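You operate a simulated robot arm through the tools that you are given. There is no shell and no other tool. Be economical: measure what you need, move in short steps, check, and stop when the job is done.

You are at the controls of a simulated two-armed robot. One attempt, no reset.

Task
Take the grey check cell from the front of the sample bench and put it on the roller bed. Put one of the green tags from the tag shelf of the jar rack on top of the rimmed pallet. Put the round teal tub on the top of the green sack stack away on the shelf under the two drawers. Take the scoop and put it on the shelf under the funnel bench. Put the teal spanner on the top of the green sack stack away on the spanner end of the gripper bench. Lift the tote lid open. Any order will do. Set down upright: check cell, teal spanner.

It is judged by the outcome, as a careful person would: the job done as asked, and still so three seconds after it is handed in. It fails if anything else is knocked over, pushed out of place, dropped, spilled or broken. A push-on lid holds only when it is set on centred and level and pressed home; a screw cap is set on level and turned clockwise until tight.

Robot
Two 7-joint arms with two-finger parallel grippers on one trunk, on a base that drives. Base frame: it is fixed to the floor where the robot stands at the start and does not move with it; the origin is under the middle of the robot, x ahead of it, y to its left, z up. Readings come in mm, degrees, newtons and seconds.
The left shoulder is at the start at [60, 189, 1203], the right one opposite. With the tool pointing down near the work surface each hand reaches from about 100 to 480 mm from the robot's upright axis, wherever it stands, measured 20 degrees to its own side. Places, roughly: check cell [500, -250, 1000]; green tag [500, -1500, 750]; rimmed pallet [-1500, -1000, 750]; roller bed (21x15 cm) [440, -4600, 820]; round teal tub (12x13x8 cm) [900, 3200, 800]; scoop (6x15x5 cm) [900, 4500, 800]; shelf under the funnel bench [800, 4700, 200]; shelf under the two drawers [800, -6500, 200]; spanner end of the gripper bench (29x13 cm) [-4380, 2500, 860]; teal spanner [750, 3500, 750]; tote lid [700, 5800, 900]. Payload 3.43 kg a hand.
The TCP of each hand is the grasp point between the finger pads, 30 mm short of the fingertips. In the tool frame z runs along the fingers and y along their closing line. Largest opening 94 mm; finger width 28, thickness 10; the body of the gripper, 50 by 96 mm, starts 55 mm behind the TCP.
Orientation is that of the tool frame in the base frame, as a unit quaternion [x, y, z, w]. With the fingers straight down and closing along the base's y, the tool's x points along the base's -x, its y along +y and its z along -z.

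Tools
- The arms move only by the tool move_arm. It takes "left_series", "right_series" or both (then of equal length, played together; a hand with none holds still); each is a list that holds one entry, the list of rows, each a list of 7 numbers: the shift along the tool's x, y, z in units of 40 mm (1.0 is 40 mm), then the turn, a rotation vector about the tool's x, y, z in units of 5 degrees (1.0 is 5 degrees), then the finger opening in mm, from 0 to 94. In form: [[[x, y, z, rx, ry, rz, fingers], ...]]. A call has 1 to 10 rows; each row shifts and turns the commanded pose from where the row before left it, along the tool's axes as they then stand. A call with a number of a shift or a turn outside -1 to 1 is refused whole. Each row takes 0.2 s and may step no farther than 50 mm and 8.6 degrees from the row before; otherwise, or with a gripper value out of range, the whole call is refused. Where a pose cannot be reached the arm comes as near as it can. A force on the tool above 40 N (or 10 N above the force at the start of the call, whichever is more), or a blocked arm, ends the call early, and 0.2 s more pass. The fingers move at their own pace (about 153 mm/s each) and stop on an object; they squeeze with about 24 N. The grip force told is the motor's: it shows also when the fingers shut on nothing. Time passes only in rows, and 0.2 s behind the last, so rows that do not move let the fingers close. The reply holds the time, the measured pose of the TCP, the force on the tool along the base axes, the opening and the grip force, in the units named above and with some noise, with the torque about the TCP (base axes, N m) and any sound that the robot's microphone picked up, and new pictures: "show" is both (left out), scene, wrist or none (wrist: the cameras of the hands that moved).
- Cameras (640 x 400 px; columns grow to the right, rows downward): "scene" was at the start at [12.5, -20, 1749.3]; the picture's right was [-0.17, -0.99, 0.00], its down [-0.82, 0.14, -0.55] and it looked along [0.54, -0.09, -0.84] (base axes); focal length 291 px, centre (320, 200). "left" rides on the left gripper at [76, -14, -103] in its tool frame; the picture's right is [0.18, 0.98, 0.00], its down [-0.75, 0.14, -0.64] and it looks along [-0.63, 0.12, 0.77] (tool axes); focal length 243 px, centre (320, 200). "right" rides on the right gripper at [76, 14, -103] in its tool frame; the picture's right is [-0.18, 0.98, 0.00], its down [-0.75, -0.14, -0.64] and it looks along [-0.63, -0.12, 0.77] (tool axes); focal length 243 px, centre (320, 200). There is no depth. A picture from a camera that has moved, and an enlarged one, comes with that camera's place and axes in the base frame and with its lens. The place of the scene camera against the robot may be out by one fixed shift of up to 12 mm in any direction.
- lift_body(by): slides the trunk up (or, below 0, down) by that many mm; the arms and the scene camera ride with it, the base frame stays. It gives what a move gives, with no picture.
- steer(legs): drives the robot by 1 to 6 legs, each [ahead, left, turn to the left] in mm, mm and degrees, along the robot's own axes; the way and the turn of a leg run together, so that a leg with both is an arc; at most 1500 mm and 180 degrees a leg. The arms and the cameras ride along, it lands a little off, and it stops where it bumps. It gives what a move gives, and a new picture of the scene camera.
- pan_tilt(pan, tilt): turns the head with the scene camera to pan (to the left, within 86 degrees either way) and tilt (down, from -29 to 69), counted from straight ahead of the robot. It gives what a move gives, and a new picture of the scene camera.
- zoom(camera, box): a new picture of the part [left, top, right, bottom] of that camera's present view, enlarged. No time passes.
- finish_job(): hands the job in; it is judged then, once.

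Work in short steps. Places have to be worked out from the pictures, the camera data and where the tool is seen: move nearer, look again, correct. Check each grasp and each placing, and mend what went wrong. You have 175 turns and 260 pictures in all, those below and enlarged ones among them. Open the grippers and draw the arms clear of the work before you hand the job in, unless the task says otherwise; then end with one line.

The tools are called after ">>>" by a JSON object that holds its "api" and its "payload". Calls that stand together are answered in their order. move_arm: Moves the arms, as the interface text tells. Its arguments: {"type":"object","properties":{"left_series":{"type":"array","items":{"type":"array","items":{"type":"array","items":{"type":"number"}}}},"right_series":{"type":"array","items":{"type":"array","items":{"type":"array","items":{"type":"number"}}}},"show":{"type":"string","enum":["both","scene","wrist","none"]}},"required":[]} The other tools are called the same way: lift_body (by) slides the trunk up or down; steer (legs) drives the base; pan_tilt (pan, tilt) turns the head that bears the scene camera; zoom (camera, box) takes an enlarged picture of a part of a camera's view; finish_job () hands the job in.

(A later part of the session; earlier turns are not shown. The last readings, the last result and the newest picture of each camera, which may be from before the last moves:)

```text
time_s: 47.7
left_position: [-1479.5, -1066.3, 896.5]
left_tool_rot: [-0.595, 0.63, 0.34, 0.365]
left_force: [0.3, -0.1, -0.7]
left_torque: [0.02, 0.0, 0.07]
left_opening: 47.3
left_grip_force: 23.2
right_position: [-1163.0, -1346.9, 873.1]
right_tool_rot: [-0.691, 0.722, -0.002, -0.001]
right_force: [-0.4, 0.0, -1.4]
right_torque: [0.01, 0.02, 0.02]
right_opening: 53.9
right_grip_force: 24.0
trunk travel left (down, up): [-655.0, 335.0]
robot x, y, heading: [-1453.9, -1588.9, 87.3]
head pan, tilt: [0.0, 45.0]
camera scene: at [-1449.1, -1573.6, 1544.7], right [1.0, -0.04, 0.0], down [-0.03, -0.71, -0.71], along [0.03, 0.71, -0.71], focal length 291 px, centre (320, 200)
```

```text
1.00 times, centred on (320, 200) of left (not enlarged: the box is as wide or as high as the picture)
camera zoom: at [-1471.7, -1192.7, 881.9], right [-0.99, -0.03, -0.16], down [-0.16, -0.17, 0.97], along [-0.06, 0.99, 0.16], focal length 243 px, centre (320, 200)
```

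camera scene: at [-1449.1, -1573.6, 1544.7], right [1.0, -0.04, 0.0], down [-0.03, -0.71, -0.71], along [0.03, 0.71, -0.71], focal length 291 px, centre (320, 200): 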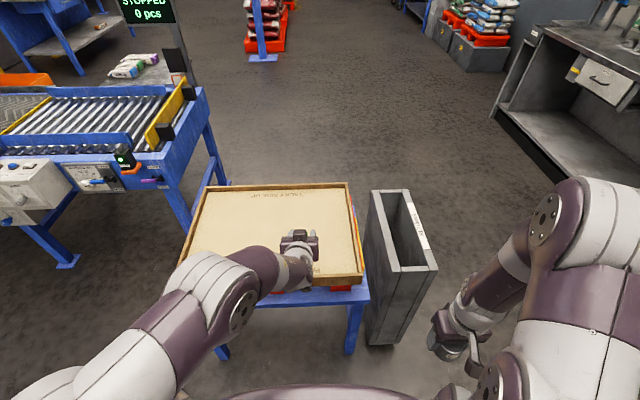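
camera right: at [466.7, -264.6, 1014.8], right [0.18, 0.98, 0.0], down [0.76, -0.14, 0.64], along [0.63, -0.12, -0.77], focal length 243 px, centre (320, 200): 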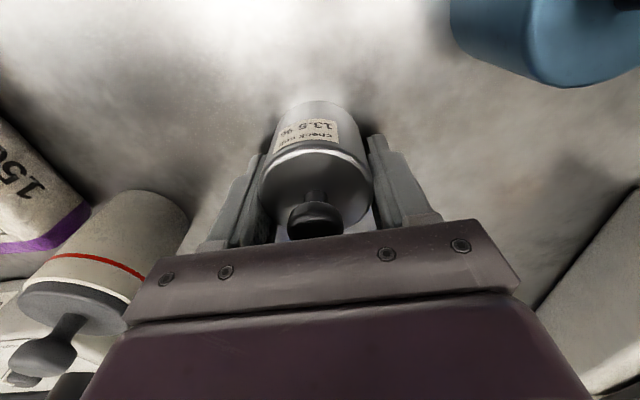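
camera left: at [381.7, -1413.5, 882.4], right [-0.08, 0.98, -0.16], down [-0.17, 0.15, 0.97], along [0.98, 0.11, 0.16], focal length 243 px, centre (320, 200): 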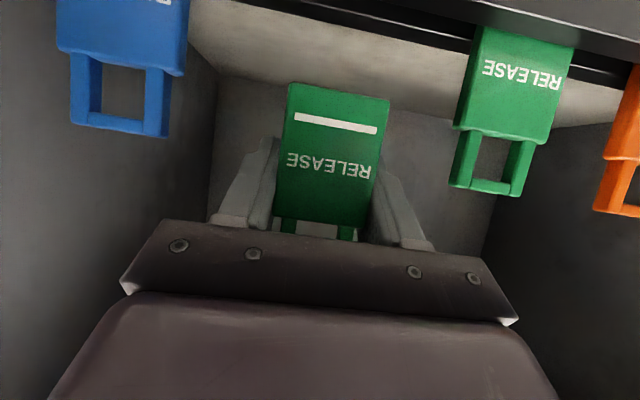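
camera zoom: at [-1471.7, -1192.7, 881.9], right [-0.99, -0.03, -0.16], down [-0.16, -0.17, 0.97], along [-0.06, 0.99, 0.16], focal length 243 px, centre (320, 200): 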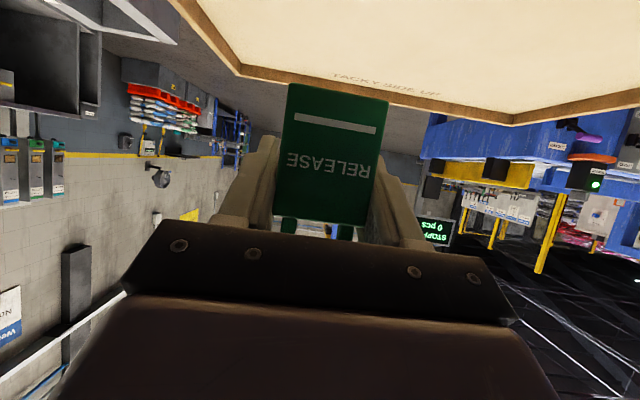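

I pitch the tool to vertical over the pallet (tag becomes near horizontal).

>>> {"api": "move_arm", "payload": {"left_series": [[[0, 0, 0, 0, 1, 0, 35], [0, 0, 0, 0, 1, 0, 35], [0, 0, 0, 0, 1, 0, 35], [0, 0, 0, 0, 1, 0, 35], [0, 0, 0, 0, 1, 0, 35], [0, 0, 0, 0, 1, 0, 35], [0, 0, 0, 0, 1, 0, 35], [0, 0, 0, 0, 1, 0, 35], [0, 0, 0, 0, 1, 0, 35], [0, 0, 0, 0, 1, 0, 35]]], "show": "none"}}

>>> {"api": "move_arm", "payload": {"left_series": [[[0, 0, 0, 0, 1, 0, 35], [0, 0, 0, 0, 1, 0, 35], [-1, 0, 0, 0, 0, 0, 35], [-0.7, 0, 0, 0, 0, 0, 35]]]}}

```text
time_s: 49.9
left_position: [-1479.2, -1067.0, 896.3]
left_tool_rot: [-0.683, 0.726, 0.057, 0.063]
left_force: [-1.6, -1.3, 0.3]
left_torque: [-0.03, -0.02, -0.01]
left_opening: 46.9
left_grip_force: 23.6
right_position: [-1163.6, -1346.8, 873.3]
right_tool_rot: [-0.691, 0.723, -0.001, 0.0]
right_force: [-0.8, 0.1, -1.7]
right_torque: [-0.04, 0.0, -0.01]
right_opening: 53.9
right_grip_force: 24.2
trunk travel left (down, up): [-655.0, 335.0]
robot x, y, heading: [-1451.2, -1587.3, 87.2]
head pan, tilt: [0.0, 45.0]
```

```text
time_s: 50.9
left_position: [-1479.5, -1014.2, 889.3]
left_tool_rot: [-0.686, 0.728, -0.003, 0.001]
left_force: [-0.1, 0.1, -0.3]
left_torque: [0.01, -0.02, 0.01]
left_opening: 47.3
left_grip_force: 24.0
left hand out of reach, approached as far as the arm can: row 4
right_position: [-1164.4, -1347.6, 872.9]
right_tool_rot: [-0.691, 0.723, -0.001, 0.0]
right_force: [0.1, 0.3, -1.8]
right_torque: [0.04, -0.04, -0.05]
right_opening: 54.0
right_grip_force: 24.2
trunk travel left (down, up): [-655.0, 335.0]
robot x, y, heading: [-1452.0, -1590.7, 87.7]
head pan, tilt: [0.0, 45.0]
camera scene: at [-1449.4, -1574.9, 1544.8], right [1.0, -0.04, 0.0], down [-0.03, -0.71, -0.71], along [0.03, 0.71, -0.71], focal length 291 px, centre (320, 200)
camera left: at [-1469.8, -1089.3, 993.3], right [-0.99, -0.13, 0.0], down [-0.1, 0.76, 0.64], along [-0.08, 0.63, -0.77], focal length 243 px, centre (320, 200)
```

scene: 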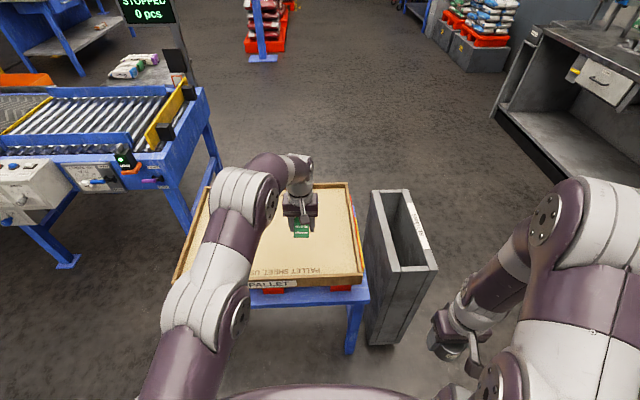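
left: 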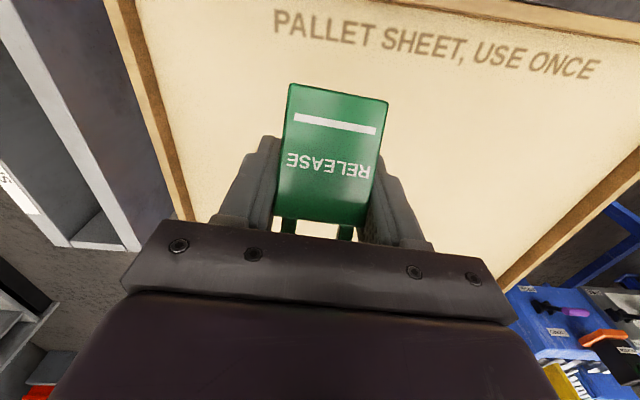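

The tag is over the sheet. I zoom in the scene to measure the sheet height before lowering.

>>> {"api": "zoom", "payload": {"camera": "scene", "box": [160, 170, 400, 320]}}

```text
2.67 times, centred on (280, 245) of scene
camera zoom: at [-1449.4, -1574.9, 1544.8], right [1.0, -0.04, 0.0], down [-0.03, -0.71, -0.71], along [0.03, 0.71, -0.71], focal length 777 px, centre (427, 80)
```

zoom: 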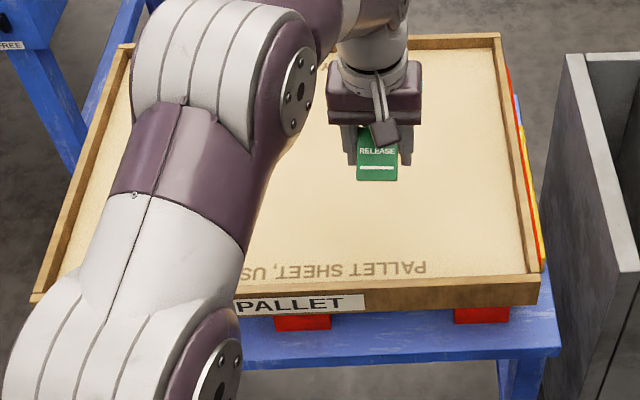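

Sheet z≈716. I lower with the trunk by 110 mm (tips then at about 750).

>>> {"api": "lift_body", "payload": {"by": -110}}

>>> {"api": "zoom", "payload": {"camera": "left", "box": [0, 0, 640, 400]}}

```text
time_s: 52.3
left_position: [-1480.0, -1013.1, 779.7]
left_tool_rot: [-0.686, 0.727, -0.002, 0.001]
left_force: [-0.9, -0.5, -0.1]
left_torque: [0.01, -0.03, 0.04]
left_opening: 46.8
left_grip_force: 24.2
right_position: [-1164.2, -1348.2, 762.3]
right_tool_rot: [-0.691, 0.722, -0.001, -0.001]
right_force: [0.1, 1.4, -0.9]
right_torque: [0.0, 0.01, 0.03]
right_opening: 53.6
right_grip_force: 24.0
trunk travel left (down, up): [-545.0, 445.0]
robot x, y, heading: [-1456.0, -1586.9, 87.5]
head pan, tilt: [0.0, 45.0]
```

```text
1.00 times, centred on (320, 200) of left (not enlarged: the box is as wide or as high as the picture)
camera zoom: at [-1469.7, -1089.4, 883.3], right [-0.99, -0.13, 0.0], down [-0.1, 0.76, 0.64], along [-0.08, 0.63, -0.77], focal length 243 px, centre (320, 200)
```

zoom: 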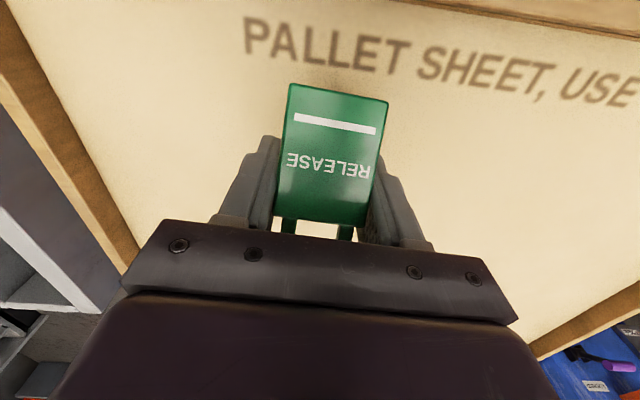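

Consistent with the sheet at ≈720. I lower by 20 mm more with the arm.

>>> {"api": "move_arm", "payload": {"left_series": [[[0, 0, 0.25, 0, 0, 0, 35], [0, 0, 0.25, 0, 0, 0, 35]]], "show": "wrist"}}

```text
time_s: 52.9
left_position: [-1479.5, -1013.1, 760.4]
left_tool_rot: [-0.686, 0.728, -0.003, -0.001]
left_force: [-0.5, 0.1, -0.3]
left_torque: [-0.01, -0.01, 0.01]
left_opening: 47.1
left_grip_force: 24.0
right_position: [-1163.9, -1348.5, 763.3]
right_tool_rot: [-0.691, 0.723, -0.001, -0.002]
right_force: [-0.4, 0.4, -0.7]
right_torque: [0.03, 0.0, -0.03]
right_opening: 54.0
right_grip_force: 23.7
trunk travel left (down, up): [-545.0, 445.0]
robot x, y, heading: [-1452.8, -1590.6, 87.7]
head pan, tilt: [0.0, 45.0]
camera left: at [-1469.6, -1089.4, 863.5], right [-0.99, -0.13, 0.0], down [-0.1, 0.76, 0.64], along [-0.08, 0.63, -0.77], focal length 243 px, centre (320, 200)
```

left: 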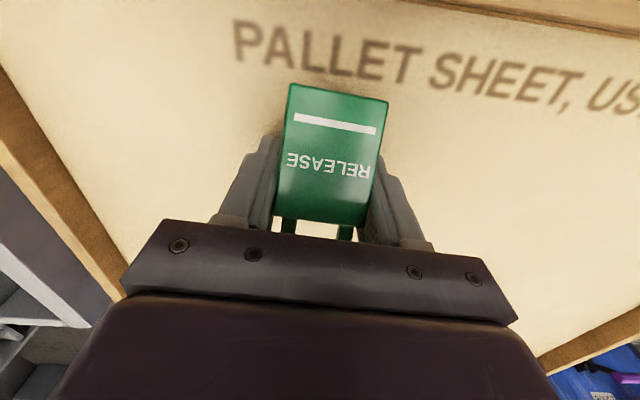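

I lower in small steps until contact.

>>> {"api": "move_arm", "payload": {"left_series": [[[0, 0, 0.15, 0, 0, 0, 35], [0, 0, 0.15, 0, 0, 0, 35], [0, 0, 0.15, 0, 0, 0, 35], [0, 0, 0.1, 0, 0, 0, 35]]], "show": "wrist"}}

```text
time_s: 53.6
left_position: [-1479.6, -1012.3, 755.0]
left_tool_rot: [-0.686, 0.727, 0.002, 0.006]
left_force: [-3.0, -12.3, 22.6]
left_torque: [-0.61, 0.76, 0.36]
left_opening: 47.1
left_grip_force: 24.2
right_position: [-1164.5, -1351.0, 765.0]
right_tool_rot: [-0.691, 0.723, 0.0, 0.001]
right_force: [-0.2, -0.3, -2.4]
right_torque: [0.0, 0.02, 0.02]
right_opening: 53.5
right_grip_force: 23.8
trunk travel left (down, up): [-545.0, 445.0]
robot x, y, heading: [-1451.0, -1591.6, 87.2]
head pan, tilt: [0.0, 45.0]
stopped in row 3 (left hand): the force on the tool passed its limit at 46 N (the readings are from after the stop); the commanded pose is now the measured one
camera left: at [-1469.5, -1090.4, 857.4], right [-0.99, -0.13, -0.01], down [-0.1, 0.75, 0.65], along [-0.08, 0.64, -0.76], focal length 243 px, centre (320, 200)
```

left: 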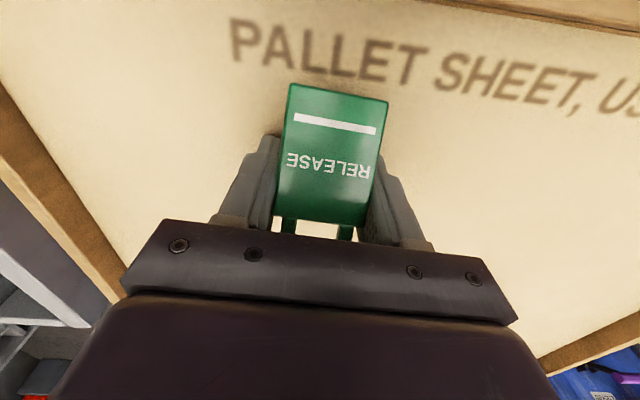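

Contact reached. I release.

>>> {"api": "move_arm", "payload": {"left_series": [[[0, 0, -0.05, 0, 0, 0, 47], [0, 0, 0, 0, 0, 0, 55], [0, 0, 0, 0, 0, 0, 80], [0, 0, -0.5, 0, 0, 0, 80], [0, 0, -1, 0, 0, 0, 80], [0, 0, -1, 0, 0, 0, 80]]]}}

```text
time_s: 55.0
left_position: [-1489.5, -1041.2, 834.4]
left_tool_rot: [-0.686, 0.727, 0.0, 0.005]
left_force: [-0.2, 1.0, 1.0]
left_torque: [0.03, 0.01, 0.01]
left_opening: 80.0
left_grip_force: 0.0
left hand out of reach, approached as far as the arm can: row 5, 6
right_position: [-1164.1, -1349.1, 761.9]
right_tool_rot: [-0.692, 0.722, -0.001, 0.0]
right_force: [-0.2, -0.3, -1.1]
right_torque: [0.04, -0.03, 0.0]
right_opening: 53.7
right_grip_force: 23.7
trunk travel left (down, up): [-545.0, 445.0]
robot x, y, heading: [-1454.4, -1589.0, 87.5]
head pan, tilt: [0.0, 45.0]
camera scene: at [-1449.4, -1575.8, 1434.7], right [1.0, -0.04, 0.0], down [-0.03, -0.71, -0.71], along [0.03, 0.71, -0.71], focal length 291 px, centre (320, 200)
camera left: at [-1480.2, -1118.2, 936.1], right [-0.99, -0.13, -0.01], down [-0.1, 0.76, 0.65], along [-0.08, 0.64, -0.76], focal length 243 px, centre (320, 200)
```

scene: 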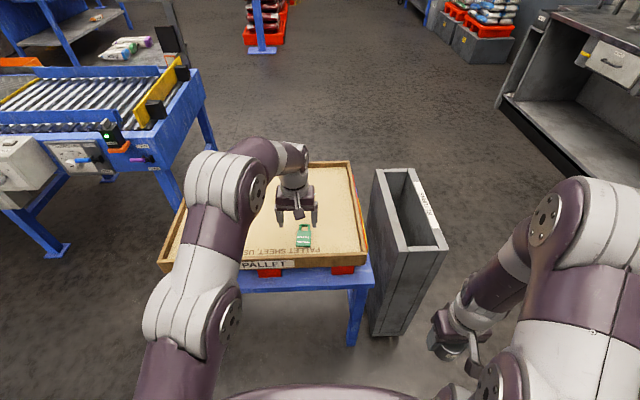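
left: 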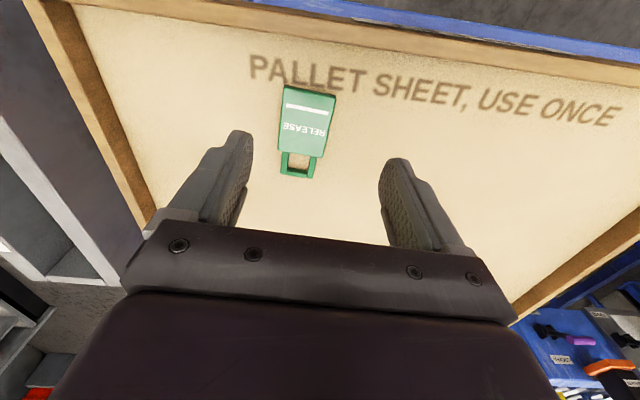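

The tag lies flat on the pallet. I raise the trunk, back off and turn towards the roller bed.

>>> {"api": "lift_body", "payload": {"by": 330}}

>>> {"api": "steer", "payload": {"legs": [[-200, 0, 0], [0, 0, -87.5], [950, 0, 0], [0, -1400, 0], [0, -1250, 0]]}}

>>> {"api": "pan_tilt", "payload": {"pan": 0, "tilt": 40}}

```text
time_s: 58.3
left_position: [-1489.5, -1041.1, 1163.0]
left_tool_rot: [-0.686, 0.728, 0.0, 0.005]
left_force: [0.2, -0.6, 0.0]
left_torque: [0.04, -0.02, 0.03]
left_opening: 80.0
left_grip_force: 0.1
right_position: [-1162.6, -1347.5, 1093.6]
right_tool_rot: [-0.692, 0.722, -0.001, -0.001]
right_force: [0.1, 0.5, -1.1]
right_torque: [0.0, -0.01, 0.01]
right_opening: 53.6
right_grip_force: 24.2
trunk travel left (down, up): [-875.0, 115.0]
robot x, y, heading: [-1453.9, -1590.0, 87.3]
head pan, tilt: [0.0, 45.0]
```

```text
time_s: 80.6
left_position: [32.4, -4382.0, 1163.3]
left_tool_rot: [0.01, 1.0, -0.003, 0.003]
left_force: [-0.1, 0.1, 1.0]
left_torque: [0.02, -0.06, -0.01]
left_opening: 79.9
left_grip_force: 0.0
right_position: [-263.1, -4719.8, 1092.9]
right_tool_rot: [0.003, 1.0, 0.001, -0.001]
right_force: [0.1, -0.1, -1.2]
right_torque: [0.01, -0.01, 0.0]
right_opening: 53.9
right_grip_force: 25.0
trunk travel left (down, up): [-875.0, 115.0]
robot x, y, heading: [-514.3, -4440.0, -0.7]
head pan, tilt: [0.0, 45.0]
camera scene: at [-488.4, -4446.4, 1764.7], right [-0.01, -1.0, 0.0], down [-0.71, 0.0, -0.71], along [0.71, -0.01, -0.71], focal length 291 px, centre (320, 200)
```

scene: 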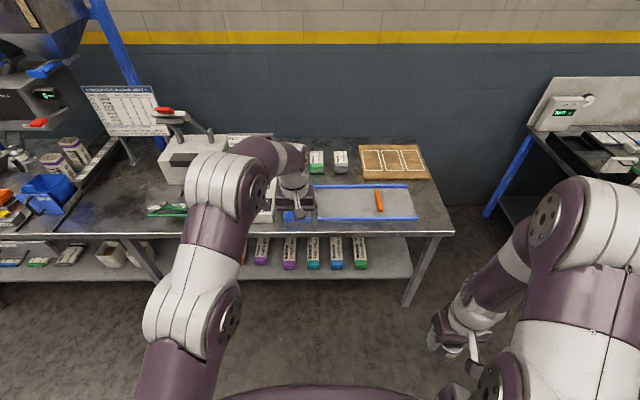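

```text
time_s: 81.3
left_position: [32.3, -4381.9, 1163.6]
left_tool_rot: [0.01, 1.0, -0.002, 0.003]
left_force: [-0.6, -0.6, 0.4]
left_torque: [0.01, 0.04, 0.0]
left_opening: 80.0
left_grip_force: 0.2
right_position: [-263.0, -4720.1, 1093.7]
right_tool_rot: [0.003, 1.0, 0.0, -0.002]
right_force: [0.2, 0.3, -2.1]
right_torque: [0.01, 0.01, 0.02]
right_opening: 53.4
right_grip_force: 23.9
trunk travel left (down, up): [-875.0, 115.0]
robot x, y, heading: [-507.5, -4439.8, -0.5]
head pan, tilt: [0.0, 40.0]
camera scene: at [-484.7, -4447.1, 1772.0], right [-0.01, -1.0, 0.0], down [-0.64, 0.0, -0.77], along [0.77, -0.01, -0.64], focal length 291 px, centre (320, 200)
```

scene: 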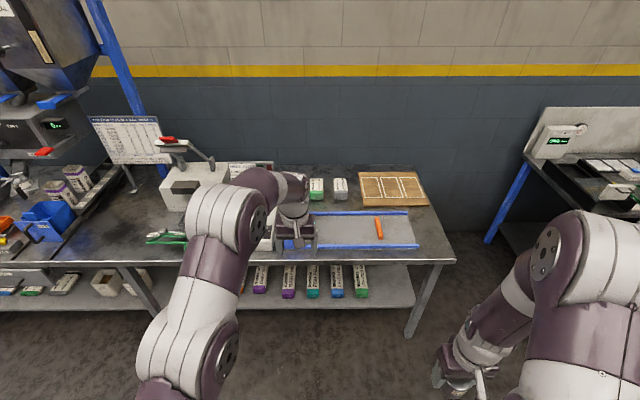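

The blue-railed bed at (365,230) matches the roller bed's place. Zoom.

>>> {"api": "zoom", "payload": {"camera": "scene", "box": [230, 150, 470, 300]}}

```text
2.67 times, centred on (350, 225) of scene
camera zoom: at [-484.7, -4447.1, 1772.0], right [-0.01, -1.0, 0.0], down [-0.64, 0.0, -0.77], along [0.77, -0.01, -0.64], focal length 777 px, centre (240, 133)
```

zoom: 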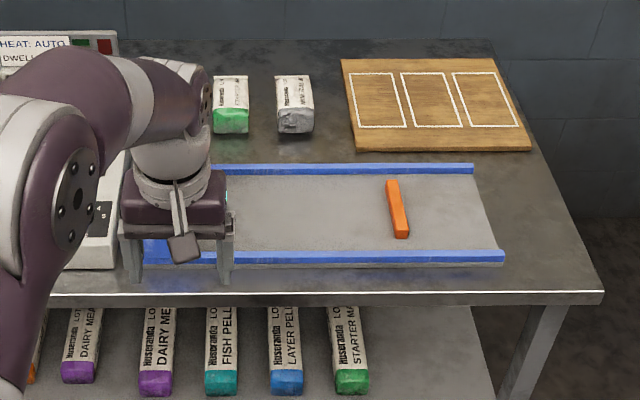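

The bed lies between blue rails, left of the orange stop, centred about [440, -4600]. I retract the left hand, lower the trunk slightly and drive closer.

>>> {"api": "move_arm", "payload": {"left_series": [[[1, 0, 0, 0, 0, 0, 80], [1, 0, 0, 0, 0, 0, 80], [1, 0, 0, 0, 0, 0, 80], [1, 0, 0, 0, 0, 0, 80], [1, 0, 0, 0, 0, 0, 80]]], "show": "none"}}

>>> {"api": "lift_body", "payload": {"by": -60}}

>>> {"api": "steer", "payload": {"legs": [[470, 30, 0.5]]}}

```text
time_s: 82.5
left_position: [-170.6, -4378.5, 1163.6]
left_tool_rot: [0.011, 1.0, -0.004, 0.003]
left_force: [-0.2, -0.5, -0.1]
left_torque: [0.0, -0.03, 0.0]
left_opening: 80.0
left_grip_force: 0.1
right_position: [-264.6, -4719.1, 1092.7]
right_tool_rot: [0.004, 1.0, 0.0, 0.0]
right_force: [0.2, -0.1, -1.6]
right_torque: [0.0, 0.01, 0.0]
right_opening: 53.3
right_grip_force: 23.7
trunk travel left (down, up): [-875.0, 115.0]
robot x, y, heading: [-510.4, -4437.6, -0.7]
head pan, tilt: [0.0, 40.0]
```

```text
time_s: 83.5
left_position: [-169.3, -4378.6, 1103.4]
left_tool_rot: [0.01, 1.0, -0.003, 0.003]
left_force: [0.2, 0.1, -0.2]
left_torque: [0.0, 0.03, -0.01]
left_opening: 80.2
left_grip_force: 0.0
right_position: [-262.7, -4717.9, 1032.4]
right_tool_rot: [0.003, 1.0, 0.0, -0.001]
right_force: [-0.7, 0.2, -2.2]
right_torque: [0.01, 0.0, 0.02]
right_opening: 53.4
right_grip_force: 23.7
trunk travel left (down, up): [-815.0, 175.0]
robot x, y, heading: [-510.8, -4436.4, -0.5]
head pan, tilt: [0.0, 40.0]
```

```text
time_s: 86.3
left_position: [305.8, -4338.9, 1102.2]
left_tool_rot: [0.0, 1.0, -0.003, 0.004]
left_force: [0.4, 0.6, -0.3]
left_torque: [0.02, 0.0, 0.02]
left_opening: 80.1
left_grip_force: 0.1
right_position: [220.1, -4682.0, 1034.0]
right_tool_rot: [-0.008, 1.0, 0.0, -0.001]
right_force: [-0.2, 0.1, -1.4]
right_torque: [-0.02, -0.05, 0.01]
right_opening: 53.4
right_grip_force: 24.0
trunk travel left (down, up): [-815.0, 175.0]
robot x, y, heading: [-37.4, -4408.2, 0.9]
head pan, tilt: [0.0, 40.0]
camera scene: at [-9.3, -4414.4, 1712.0], right [0.01, -1.0, 0.0], down [-0.64, -0.01, -0.77], along [0.77, 0.01, -0.64], focal length 291 px, centre (320, 200)
```

scene: 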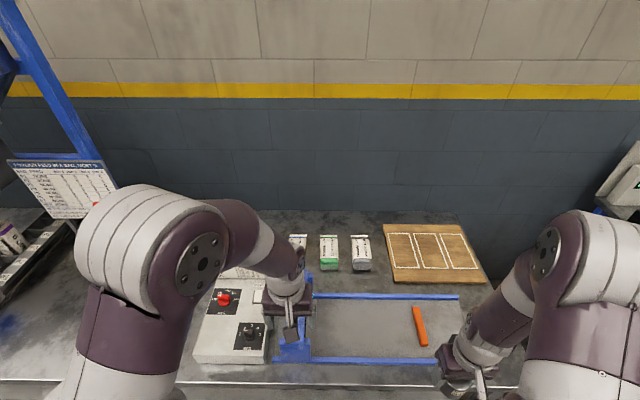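

I tilt down to view the bed more squarely.

>>> {"api": "pan_tilt", "payload": {"pan": -10, "tilt": 58}}

>>> {"api": "zoom", "payload": {"camera": "scene", "box": [220, 120, 440, 270]}}

```text
time_s: 87.1
left_position: [305.2, -4338.4, 1102.6]
left_tool_rot: [0.0, 1.0, -0.004, 0.003]
left_force: [-0.6, -0.2, -0.1]
left_torque: [0.0, 0.01, -0.02]
left_opening: 79.9
left_grip_force: 0.0
right_position: [219.4, -4680.1, 1032.3]
right_tool_rot: [-0.007, 1.0, 0.0, -0.001]
right_force: [0.0, -0.4, -2.2]
right_torque: [0.01, -0.02, 0.01]
right_opening: 53.3
right_grip_force: 23.4
trunk travel left (down, up): [-815.0, 175.0]
robot x, y, heading: [-37.4, -4408.7, 0.9]
head pan, tilt: [-10.0, 58.0]
camera scene: at [-25.4, -4426.5, 1687.7], right [-0.16, -0.99, 0.0], down [-0.84, 0.13, -0.53], along [0.52, -0.08, -0.85], focal length 291 px, centre (320, 200)
```

scene: 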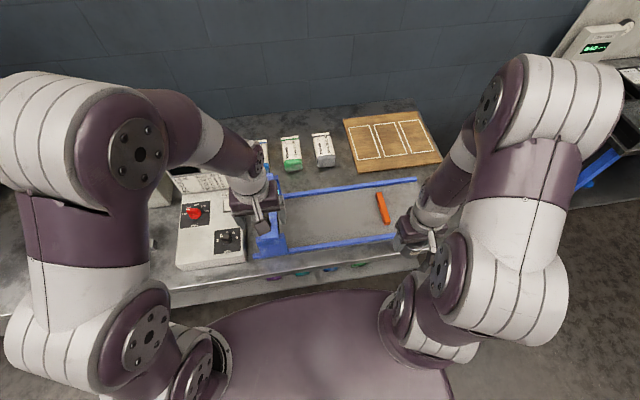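

```text
2.67 times, centred on (330, 195) of scene
camera zoom: at [-25.4, -4426.5, 1687.7], right [-0.16, -0.99, 0.0], down [-0.84, 0.13, -0.53], along [0.52, -0.08, -0.85], focal length 777 px, centre (293, 213)
```

zoom: 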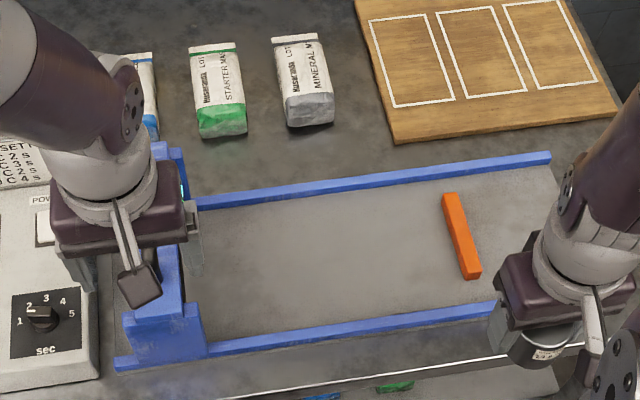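

Stop bar near [432, -4718], seal jaw near y -4378; target [435, -4600]. I move the right hand above it.

>>> {"api": "move_arm", "payload": {"right_series": [[[-0.9, 0.35, 0, 0, 0, 0, 40], [-0.9, 0.35, 0, 0, 0, 0, 40], [-0.9, 0.35, 0, 0, 0, 0, 40], [-0.9, 0.35, 0, 0, 0, 0, 40], [-0.9, 0.35, 0, 0, 0, 0, 40], [-0.9, 0.25, 0, 0, 0, 0, 40], [0, 0, 1, 0, 0, 0, 40], [0, 0, 1, 0, 0, 0, 40], [0, 0, 0.8, 0, 0, 0, 40]]]}}

```text
time_s: 89.1
left_position: [306.6, -4339.5, 1101.4]
left_tool_rot: [0.0, 1.0, -0.003, 0.002]
left_force: [0.5, 0.1, 0.0]
left_torque: [0.01, 0.02, -0.01]
left_opening: 80.2
left_grip_force: 0.0
right_position: [435.4, -4598.4, 917.8]
right_tool_rot: [-0.008, 1.0, 0.0, -0.001]
right_force: [0.0, 0.1, -1.9]
right_torque: [0.0, -0.01, 0.01]
right_opening: 53.2
right_grip_force: 24.6
trunk travel left (down, up): [-815.0, 175.0]
robot x, y, heading: [-33.7, -4408.4, 0.8]
head pan, tilt: [-10.0, 58.0]
camera scene: at [-24.3, -4426.6, 1687.7], right [-0.16, -0.99, 0.0], down [-0.84, 0.13, -0.53], along [0.52, -0.08, -0.85], focal length 291 px, centre (320, 200)
camera right: at [358.1, -4584.3, 1021.5], right [0.17, 0.99, 0.0], down [0.76, -0.13, 0.64], along [0.63, -0.11, -0.77], focal length 243 px, centre (320, 200)
```

scene: 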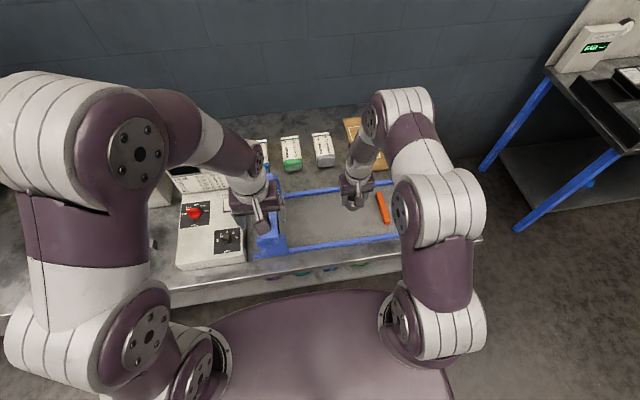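
right: 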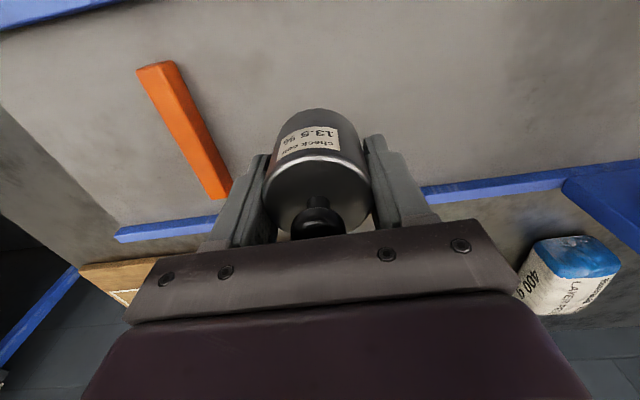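

The cell is over the middle of the bed, clear of rails and stop. I lower to within a cm, then in small steps to contact.

>>> {"api": "move_arm", "payload": {"right_series": [[[0.1, 0, 1, 0, 0, 0, 40], [0, 0, 0.3, 0, 0, 0, 40], [0, 0, 0.12, 0, 0, 0, 40], [0, 0, 0.12, 0, 0, 0, 40], [0, 0, 0.12, 0, 0, 0, 40], [0, 0, 0.12, 0, 0, 0, 40], [0, 0, 0.12, 0, 0, 0, 40], [0, 0, 0.12, 0, 0, 0, 40]]], "show": "wrist"}}

```text
time_s: 90.9
left_position: [304.0, -4339.4, 1103.5]
left_tool_rot: [-0.001, 1.0, -0.003, 0.004]
left_force: [0.3, 0.1, 0.1]
left_torque: [-0.02, 0.03, -0.04]
left_opening: 79.9
left_grip_force: 0.1
right_position: [429.0, -4597.1, 842.2]
right_tool_rot: [-0.006, 1.0, 0.0, 0.002]
right_force: [-3.9, -9.1, 30.8]
right_torque: [-0.76, 0.26, 0.02]
right_opening: 53.1
right_grip_force: 24.3
trunk travel left (down, up): [-815.0, 175.0]
robot x, y, heading: [-35.6, -4408.3, 0.4]
head pan, tilt: [-10.0, 58.0]
camera right: at [352.1, -4583.8, 944.5], right [0.17, 0.99, 0.0], down [0.75, -0.13, 0.64], along [0.63, -0.11, -0.76], focal length 243 px, centre (320, 200)
```

right: 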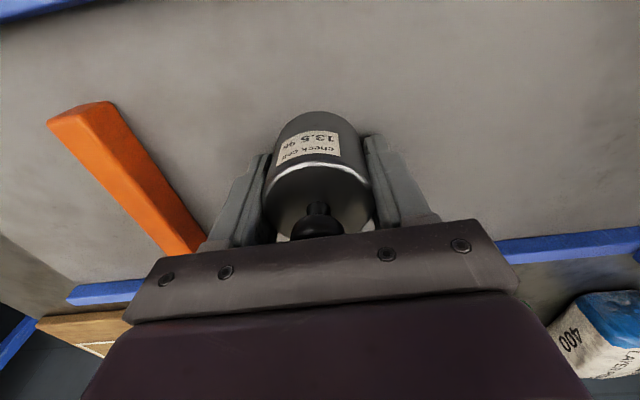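

Cell is down on the bed (30 N). I ease off, open and rise.

>>> {"api": "move_arm", "payload": {"right_series": [[[0, 0, -0.1, 0, 0, 0, 40], [0, 0, 0, 0, 0, 0, 60], [0, 0, 0, 0, 0, 0, 94], [0, 0, 0, 0, 0, 0, 94], [0, 0, -0.6, 0, 0, 0, 94], [0, 0, -1, 0, 0, 0, 94], [0, 0, -1, 0, 0, 0, 94], [0, 0, -1, 0, 0, 0, 94]]]}}

```text
time_s: 92.7
left_position: [304.7, -4338.4, 1102.9]
left_tool_rot: [0.0, 1.0, -0.004, 0.004]
left_force: [0.0, 0.3, -0.8]
left_torque: [-0.02, -0.03, 0.01]
left_opening: 80.2
left_grip_force: 0.1
right_position: [430.3, -4597.4, 987.1]
right_tool_rot: [-0.008, 1.0, 0.0, -0.002]
right_force: [-0.2, 0.6, 0.0]
right_torque: [-0.02, 0.01, -0.04]
right_opening: 93.8
right_grip_force: 0.1
trunk travel left (down, up): [-815.0, 175.0]
robot x, y, heading: [-40.4, -4405.3, 0.8]
head pan, tilt: [-10.0, 58.0]
camera scene: at [-27.0, -4426.1, 1687.6], right [-0.16, -0.99, 0.0], down [-0.84, 0.13, -0.53], along [0.52, -0.08, -0.85], focal length 291 px, centre (320, 200)
camera right: at [353.1, -4583.5, 1090.1], right [0.17, 0.99, 0.0], down [0.76, -0.13, 0.64], along [0.63, -0.11, -0.77], focal length 243 px, centre (320, 200)
```

scene: 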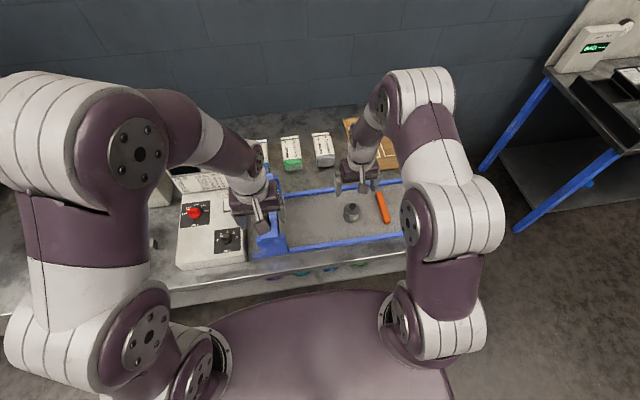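
right: 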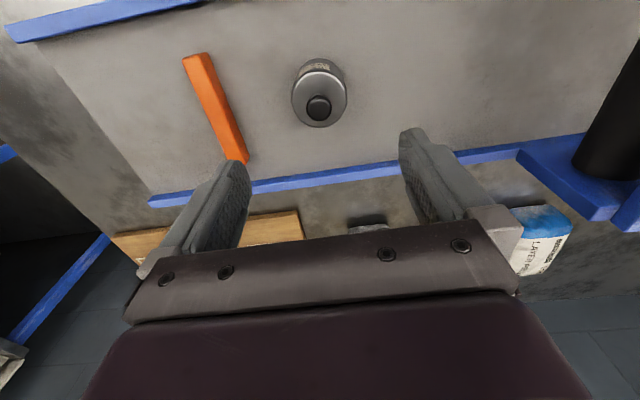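

Cell stands upright on the bed. I retract the right hand and drive to the sack stack at y≈3300.

>>> {"api": "move_arm", "payload": {"right_series": [[[0, 0, -1, 0, 0, 0, 94], [1, 0, -0.5, 0, 0, 0, 94], [1, 0, 0, 0, 0, 0, 94], [1, 0, 0, 0, 0, 0, 94], [1, 0, 0, 0, 0, 0, 94]]], "show": "none"}}

>>> {"api": "steer", "payload": {"legs": [[-450, 0, 0], [0, 1500, 0], [0, 1500, 0], [0, 1500, 0], [0, 1400, 0]]}}

>>> {"api": "pan_tilt", "payload": {"pan": 60, "tilt": 30}}

```text
time_s: 93.9
left_position: [303.7, -4338.7, 1102.8]
left_tool_rot: [0.0, 1.0, -0.003, 0.004]
left_force: [0.7, -0.2, 0.1]
left_torque: [0.02, 0.0, -0.01]
left_opening: 80.1
left_grip_force: 0.1
right_position: [267.4, -4601.9, 1049.2]
right_tool_rot: [-0.008, 1.0, 0.0, 0.0]
right_force: [0.4, -0.5, -0.8]
right_torque: [-0.01, -0.02, 0.0]
right_opening: 93.8
right_grip_force: 0.1
trunk travel left (down, up): [-815.0, 175.0]
robot x, y, heading: [-34.3, -4406.6, 1.0]
head pan, tilt: [-10.0, 58.0]
```

```text
time_s: 124.5
left_position: [-344.7, 1598.5, 1102.3]
left_tool_rot: [-0.016, 1.0, -0.002, 0.004]
left_force: [0.2, 0.0, -0.4]
left_torque: [0.02, 0.01, 0.0]
left_opening: 80.3
left_grip_force: 0.1
right_position: [-372.8, 1335.2, 1047.4]
right_tool_rot: [-0.023, 1.0, 0.0, -0.001]
right_force: [0.1, -0.6, 0.1]
right_torque: [0.0, 0.0, -0.02]
right_opening: 93.9
right_grip_force: 0.0
trunk travel left (down, up): [-815.0, 175.0]
robot x, y, heading: [-686.1, 1520.3, 2.9]
head pan, tilt: [-10.0, 58.0]
camera scene: at [-674.3, 1501.1, 1687.6], right [-0.13, -0.99, 0.0], down [-0.84, 0.11, -0.53], along [0.53, -0.07, -0.85], focal length 291 px, centre (320, 200)
```

scene: 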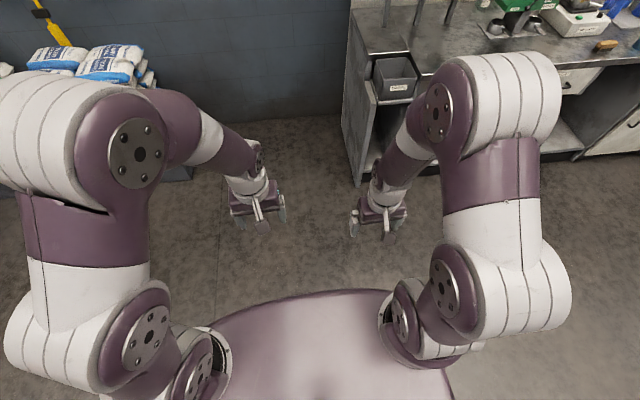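

```text
time_s: 125.9
left_position: [-345.4, 1600.1, 1102.7]
left_tool_rot: [-0.016, 1.0, -0.003, 0.003]
left_force: [0.9, 0.3, -0.6]
left_torque: [-0.02, 0.0, 0.03]
left_opening: 79.9
left_grip_force: 0.1
right_position: [-373.1, 1336.0, 1049.2]
right_tool_rot: [-0.023, 1.0, 0.0, -0.001]
right_force: [0.8, -0.5, -0.3]
right_torque: [0.0, 0.0, 0.04]
right_opening: 94.0
right_grip_force: 0.1
trunk travel left (down, up): [-815.0, 175.0]
robot x, y, heading: [-684.4, 1521.9, 2.7]
head pan, tilt: [60.0, 30.0]
camera scene: at [-701.0, 1590.4, 1727.3], right [0.89, -0.46, 0.0], down [-0.23, -0.44, -0.87], along [0.4, 0.77, -0.5], focal length 291 px, centre (320, 200)
```

scene: 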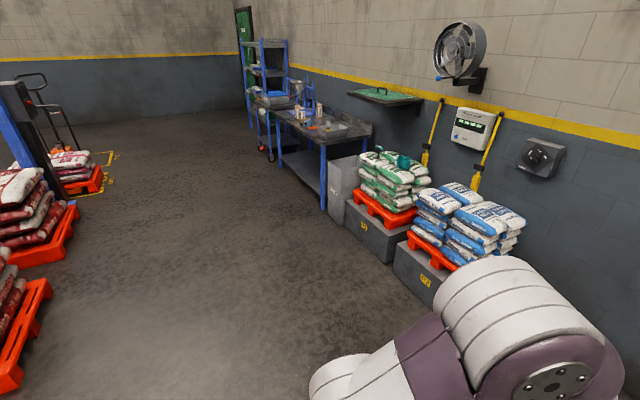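

Green sack stack seen. I drive left ~1680 mm to face it.

>>> {"api": "steer", "payload": {"legs": [[0, 0, -2.8], [200, 1250, 0], [0, 500, 0]]}}

>>> {"api": "pan_tilt", "payload": {"pan": 0, "tilt": 40}}

```text
time_s: 135.2
left_position: [-149.4, 3338.4, 1101.2]
left_tool_rot: [0.003, 1.0, -0.002, 0.004]
left_force: [-0.7, 0.1, 0.9]
left_torque: [-0.01, 0.01, 0.0]
left_opening: 79.8
left_grip_force: 0.0
right_position: [-187.0, 3078.0, 1049.0]
right_tool_rot: [-0.004, 1.0, 0.0, -0.001]
right_force: [0.4, -0.4, -0.3]
right_torque: [-0.03, 0.0, -0.03]
right_opening: 94.1
right_grip_force: 0.0
trunk travel left (down, up): [-815.0, 175.0]
robot x, y, heading: [-491.2, 3274.8, 0.5]
head pan, tilt: [60.0, 30.0]
camera scene: at [-504.9, 3343.9, 1727.4], right [0.87, -0.49, 0.0], down [-0.25, -0.43, -0.87], along [0.43, 0.75, -0.5], focal length 291 px, centre (320, 200)
```

scene: 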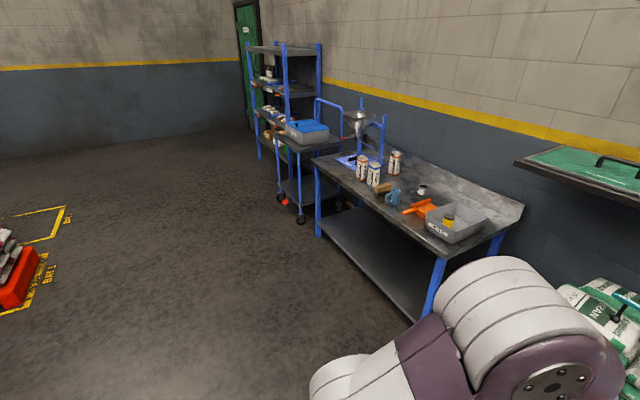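

```text
time_s: 136.5
left_position: [-148.6, 3340.9, 1102.8]
left_tool_rot: [0.003, 1.0, -0.003, 0.003]
left_force: [0.1, -0.2, -0.7]
left_torque: [0.03, 0.01, -0.01]
left_opening: 80.1
left_grip_force: 0.3
right_position: [-186.2, 3077.4, 1048.1]
right_tool_rot: [-0.005, 1.0, 0.0, -0.001]
right_force: [-1.1, -0.3, 0.3]
right_torque: [0.0, 0.01, -0.03]
right_opening: 93.9
right_grip_force: 0.1
trunk travel left (down, up): [-815.0, 175.0]
robot x, y, heading: [-490.4, 3275.3, 0.5]
head pan, tilt: [0.0, 40.0]
camera scene: at [-464.5, 3266.8, 1712.0], right [0.01, -1.0, 0.0], down [-0.64, -0.01, -0.77], along [0.77, 0.01, -0.64], focal length 291 px, centre (320, 200)
```

scene: 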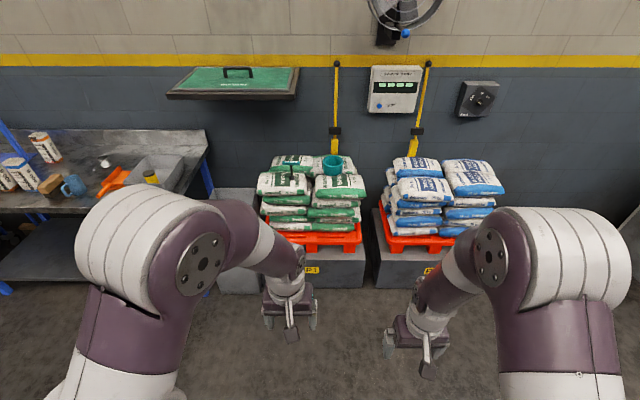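

I zoom on the stack top.

>>> {"api": "zoom", "payload": {"camera": "scene", "box": [240, 130, 400, 240]}}

```text
3.64 times, centred on (320, 185) of scene
camera zoom: at [-464.5, 3266.8, 1712.0], right [0.01, -1.0, 0.0], down [-0.64, -0.01, -0.77], along [0.77, 0.01, -0.64], focal length 1060 px, centre (320, 254)
```

zoom: 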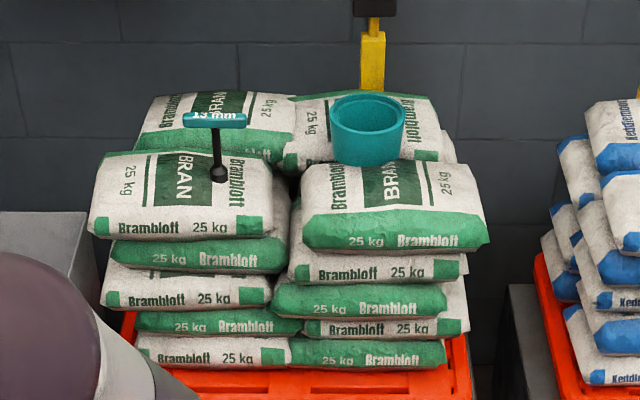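

Tub ≈ [936, 3210], spanner (T-handle, standing on its socket) ≈ [841, 3436]. I do the scoop and the lid first with empty hands: drive left to the funnel bench.

>>> {"api": "steer", "payload": {"legs": [[100, 1230, -0.5]]}}

>>> {"api": "zoom", "payload": {"camera": "scene", "box": [200, 100, 440, 250]}}

```text
time_s: 142.8
left_position: [-47.6, 4557.6, 1103.1]
left_tool_rot: [0.014, 1.0, -0.003, 0.003]
left_force: [0.0, 0.7, 1.0]
left_torque: [-0.01, -0.01, 0.01]
left_opening: 79.8
left_grip_force: 0.0
right_position: [-89.1, 4297.2, 1048.7]
right_tool_rot: [0.007, 1.0, 0.0, -0.001]
right_force: [0.6, 1.1, 0.7]
right_torque: [-0.01, 0.0, 0.01]
right_opening: 94.3
right_grip_force: 0.1
trunk travel left (down, up): [-815.0, 175.0]
robot x, y, heading: [-389.1, 4497.8, -0.9]
head pan, tilt: [0.0, 40.0]
camera scene: at [-362.7, 4490.6, 1712.0], right [-0.01, -1.0, 0.0], down [-0.64, 0.01, -0.77], along [0.77, -0.01, -0.64], focal length 291 px, centre (320, 200)
```

scene: 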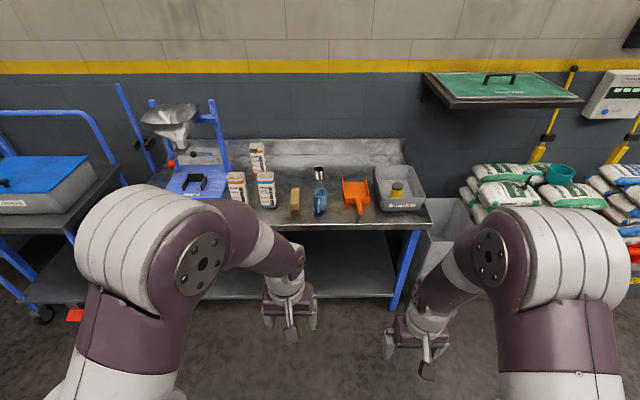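

```text
2.67 times, centred on (320, 175) of scene
camera zoom: at [-362.7, 4490.6, 1712.0], right [-0.01, -1.0, 0.0], down [-0.64, 0.01, -0.77], along [0.77, -0.01, -0.64], focal length 777 px, centre (320, 267)
```

zoom: 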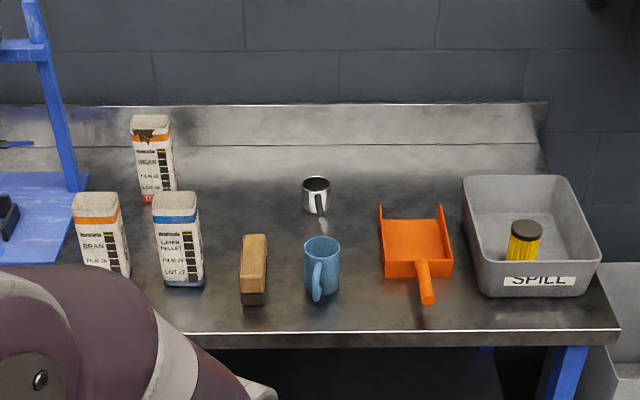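

The size and place fit the small steel scoop at (316,195). I zoom to see it better.

>>> {"api": "zoom", "payload": {"camera": "scene", "box": [290, 150, 350, 220]}}

```text
5.71 times, centred on (320, 185) of scene
camera zoom: at [-362.7, 4490.6, 1712.0], right [-0.01, -1.0, 0.0], down [-0.64, 0.01, -0.77], along [0.77, -0.01, -0.64], focal length 1665 px, centre (320, 286)
```

zoom: 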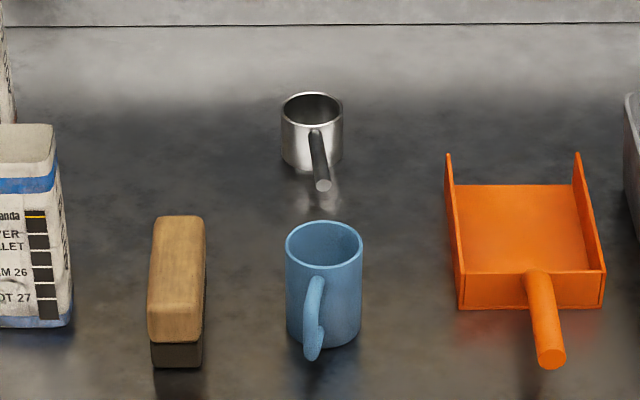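

The steel cup with handle is the scoop; handle around [865, 4478, 845], mug in front of it. I pitch the right tool forward by 25°, then drive closer.

>>> {"api": "move_arm", "payload": {"right_series": [[[0, 0, 0, 0, -1, 0, 70], [0, 0, 0, 0, -1, 0, 70], [0, 0, 0, 0, -1, 0, 70], [0, 0, 0, 0, -1, 0, 70], [0, 0, 0, 0, -1, 0, 70]]], "show": "none"}}

>>> {"api": "steer", "payload": {"legs": [[540, 95, 0.9]]}}

>>> {"api": "zoom", "payload": {"camera": "right", "box": [0, 0, 640, 400]}}

```text
time_s: 143.9
left_position: [-46.2, 4558.3, 1101.1]
left_tool_rot: [0.013, 1.0, -0.004, 0.003]
left_force: [1.3, -2.1, 1.2]
left_torque: [-0.01, 0.01, -0.04]
left_opening: 80.0
left_grip_force: 0.1
right_position: [-88.6, 4296.8, 1048.0]
right_tool_rot: [0.007, 0.976, -0.001, 0.217]
right_force: [0.2, -0.6, 0.2]
right_torque: [0.0, -0.05, 0.02]
right_opening: 70.0
right_grip_force: 0.0
trunk travel left (down, up): [-815.0, 175.0]
robot x, y, heading: [-392.0, 4503.3, -0.5]
head pan, tilt: [0.0, 40.0]
```

```text
time_s: 147.1
left_position: [491.4, 4651.8, 1102.2]
left_tool_rot: [0.007, 1.0, -0.003, 0.004]
left_force: [0.2, 0.5, -0.6]
left_torque: [-0.03, -0.01, -0.03]
left_opening: 79.9
left_grip_force: 0.0
right_position: [451.7, 4390.0, 1048.2]
right_tool_rot: [0.0, 0.976, 0.0, 0.216]
right_force: [0.7, 0.6, -0.7]
right_torque: [-0.03, -0.01, 0.0]
right_opening: 70.1
right_grip_force: 0.1
trunk travel left (down, up): [-815.0, 175.0]
robot x, y, heading: [150.4, 4586.9, 0.1]
head pan, tilt: [0.0, 40.0]
camera scene: at [175.7, 4580.5, 1712.0], right [0.0, -1.0, 0.0], down [-0.64, 0.0, -0.77], along [0.77, 0.0, -0.64], focal length 291 px, centre (320, 200)
```

scene: 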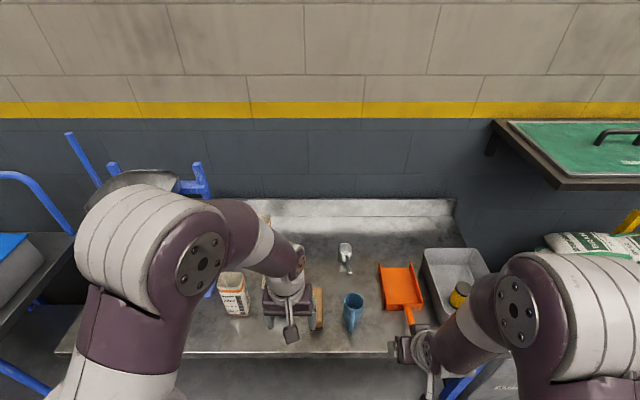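

```text
1.00 times, centred on (320, 200) of right (not enlarged: the box is as wide or as high as the picture)
camera zoom: at [339.3, 4404.0, 1109.7], right [0.17, 0.98, 0.08], down [0.41, -0.14, 0.9], along [0.9, -0.12, -0.43], focal length 243 px, centre (320, 200)
```

zoom: 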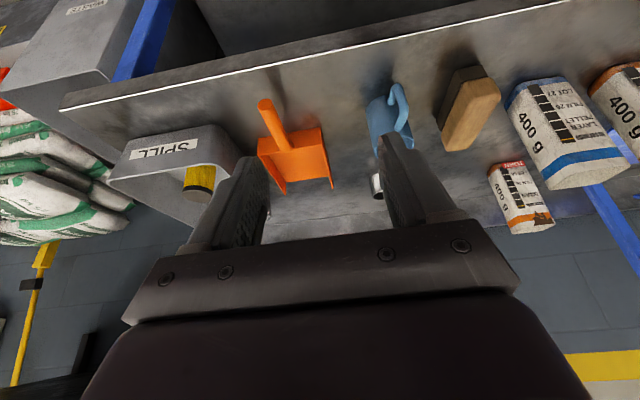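

Scoop cup ≈ [932, 4483], handle tip ≈ [818, 4480], mug ≈ [679, 4471]. I bring the right hand forward above at z≈1008 to look.

>>> {"api": "move_arm", "payload": {"right_series": [[[-0.8, 0.28, 0.5, 0, 0, 0, 70], [-0.8, 0.28, 0.5, 0, 0, 0, 70], [-0.8, 0.28, 0.5, 0, 0, 0, 70], [-0.8, 0.28, 0.5, 0, 0, 0, 70], [-0.8, 0.28, 0.5, 0, 0, 0, 70], [-0.8, 0.28, 0.5, 0, 0, 0, 70], [-0.8, 0.28, 0.5, 0, 0, 0, 70], [-0.8, 0.28, 0.5, 0, 0, 0, 70]]]}}

```text
time_s: 148.9
left_position: [492.6, 4650.5, 1100.7]
left_tool_rot: [0.007, 1.0, -0.004, 0.003]
left_force: [0.0, -0.3, 0.0]
left_torque: [-0.03, 0.02, -0.01]
left_opening: 79.9
left_grip_force: 0.1
right_position: [743.1, 4475.6, 1011.8]
right_tool_rot: [-0.003, 0.977, -0.002, 0.214]
right_force: [0.1, 0.8, 0.3]
right_torque: [0.02, 0.02, -0.04]
right_opening: 69.9
right_grip_force: 0.0
right hand out of reach, approached as far as the arm can: row 7
trunk travel left (down, up): [-815.0, 175.0]
robot x, y, heading: [148.7, 4586.8, 0.2]
head pan, tilt: [0.0, 40.0]
camera scene: at [177.9, 4580.9, 1712.0], right [0.0, -1.0, 0.0], down [-0.64, 0.0, -0.77], along [0.77, 0.0, -0.64], focal length 291 px, centre (320, 200)
camera right: at [630.2, 4489.8, 1072.6], right [0.16, 0.98, 0.07], down [0.41, -0.14, 0.9], along [0.9, -0.12, -0.43], focal length 243 px, centre (320, 200)
```

scene: 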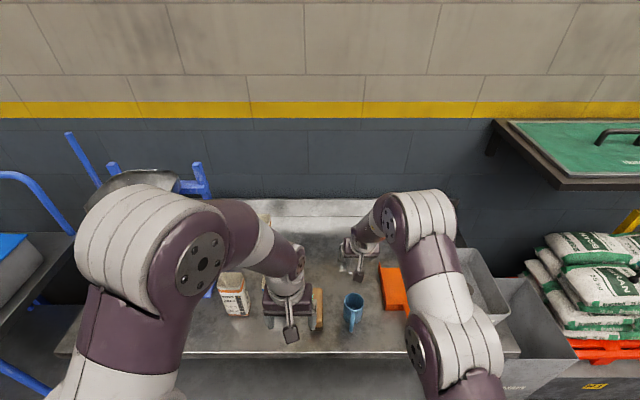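
right: 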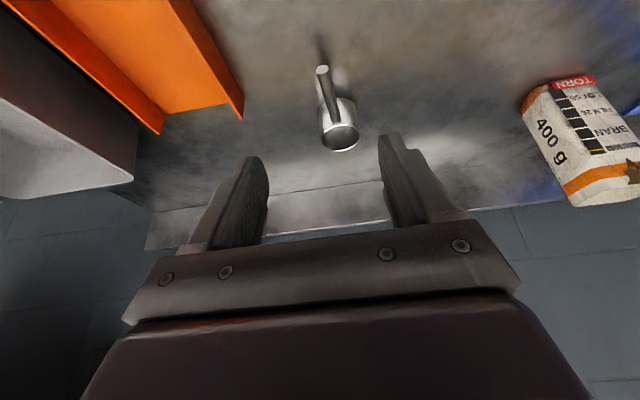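

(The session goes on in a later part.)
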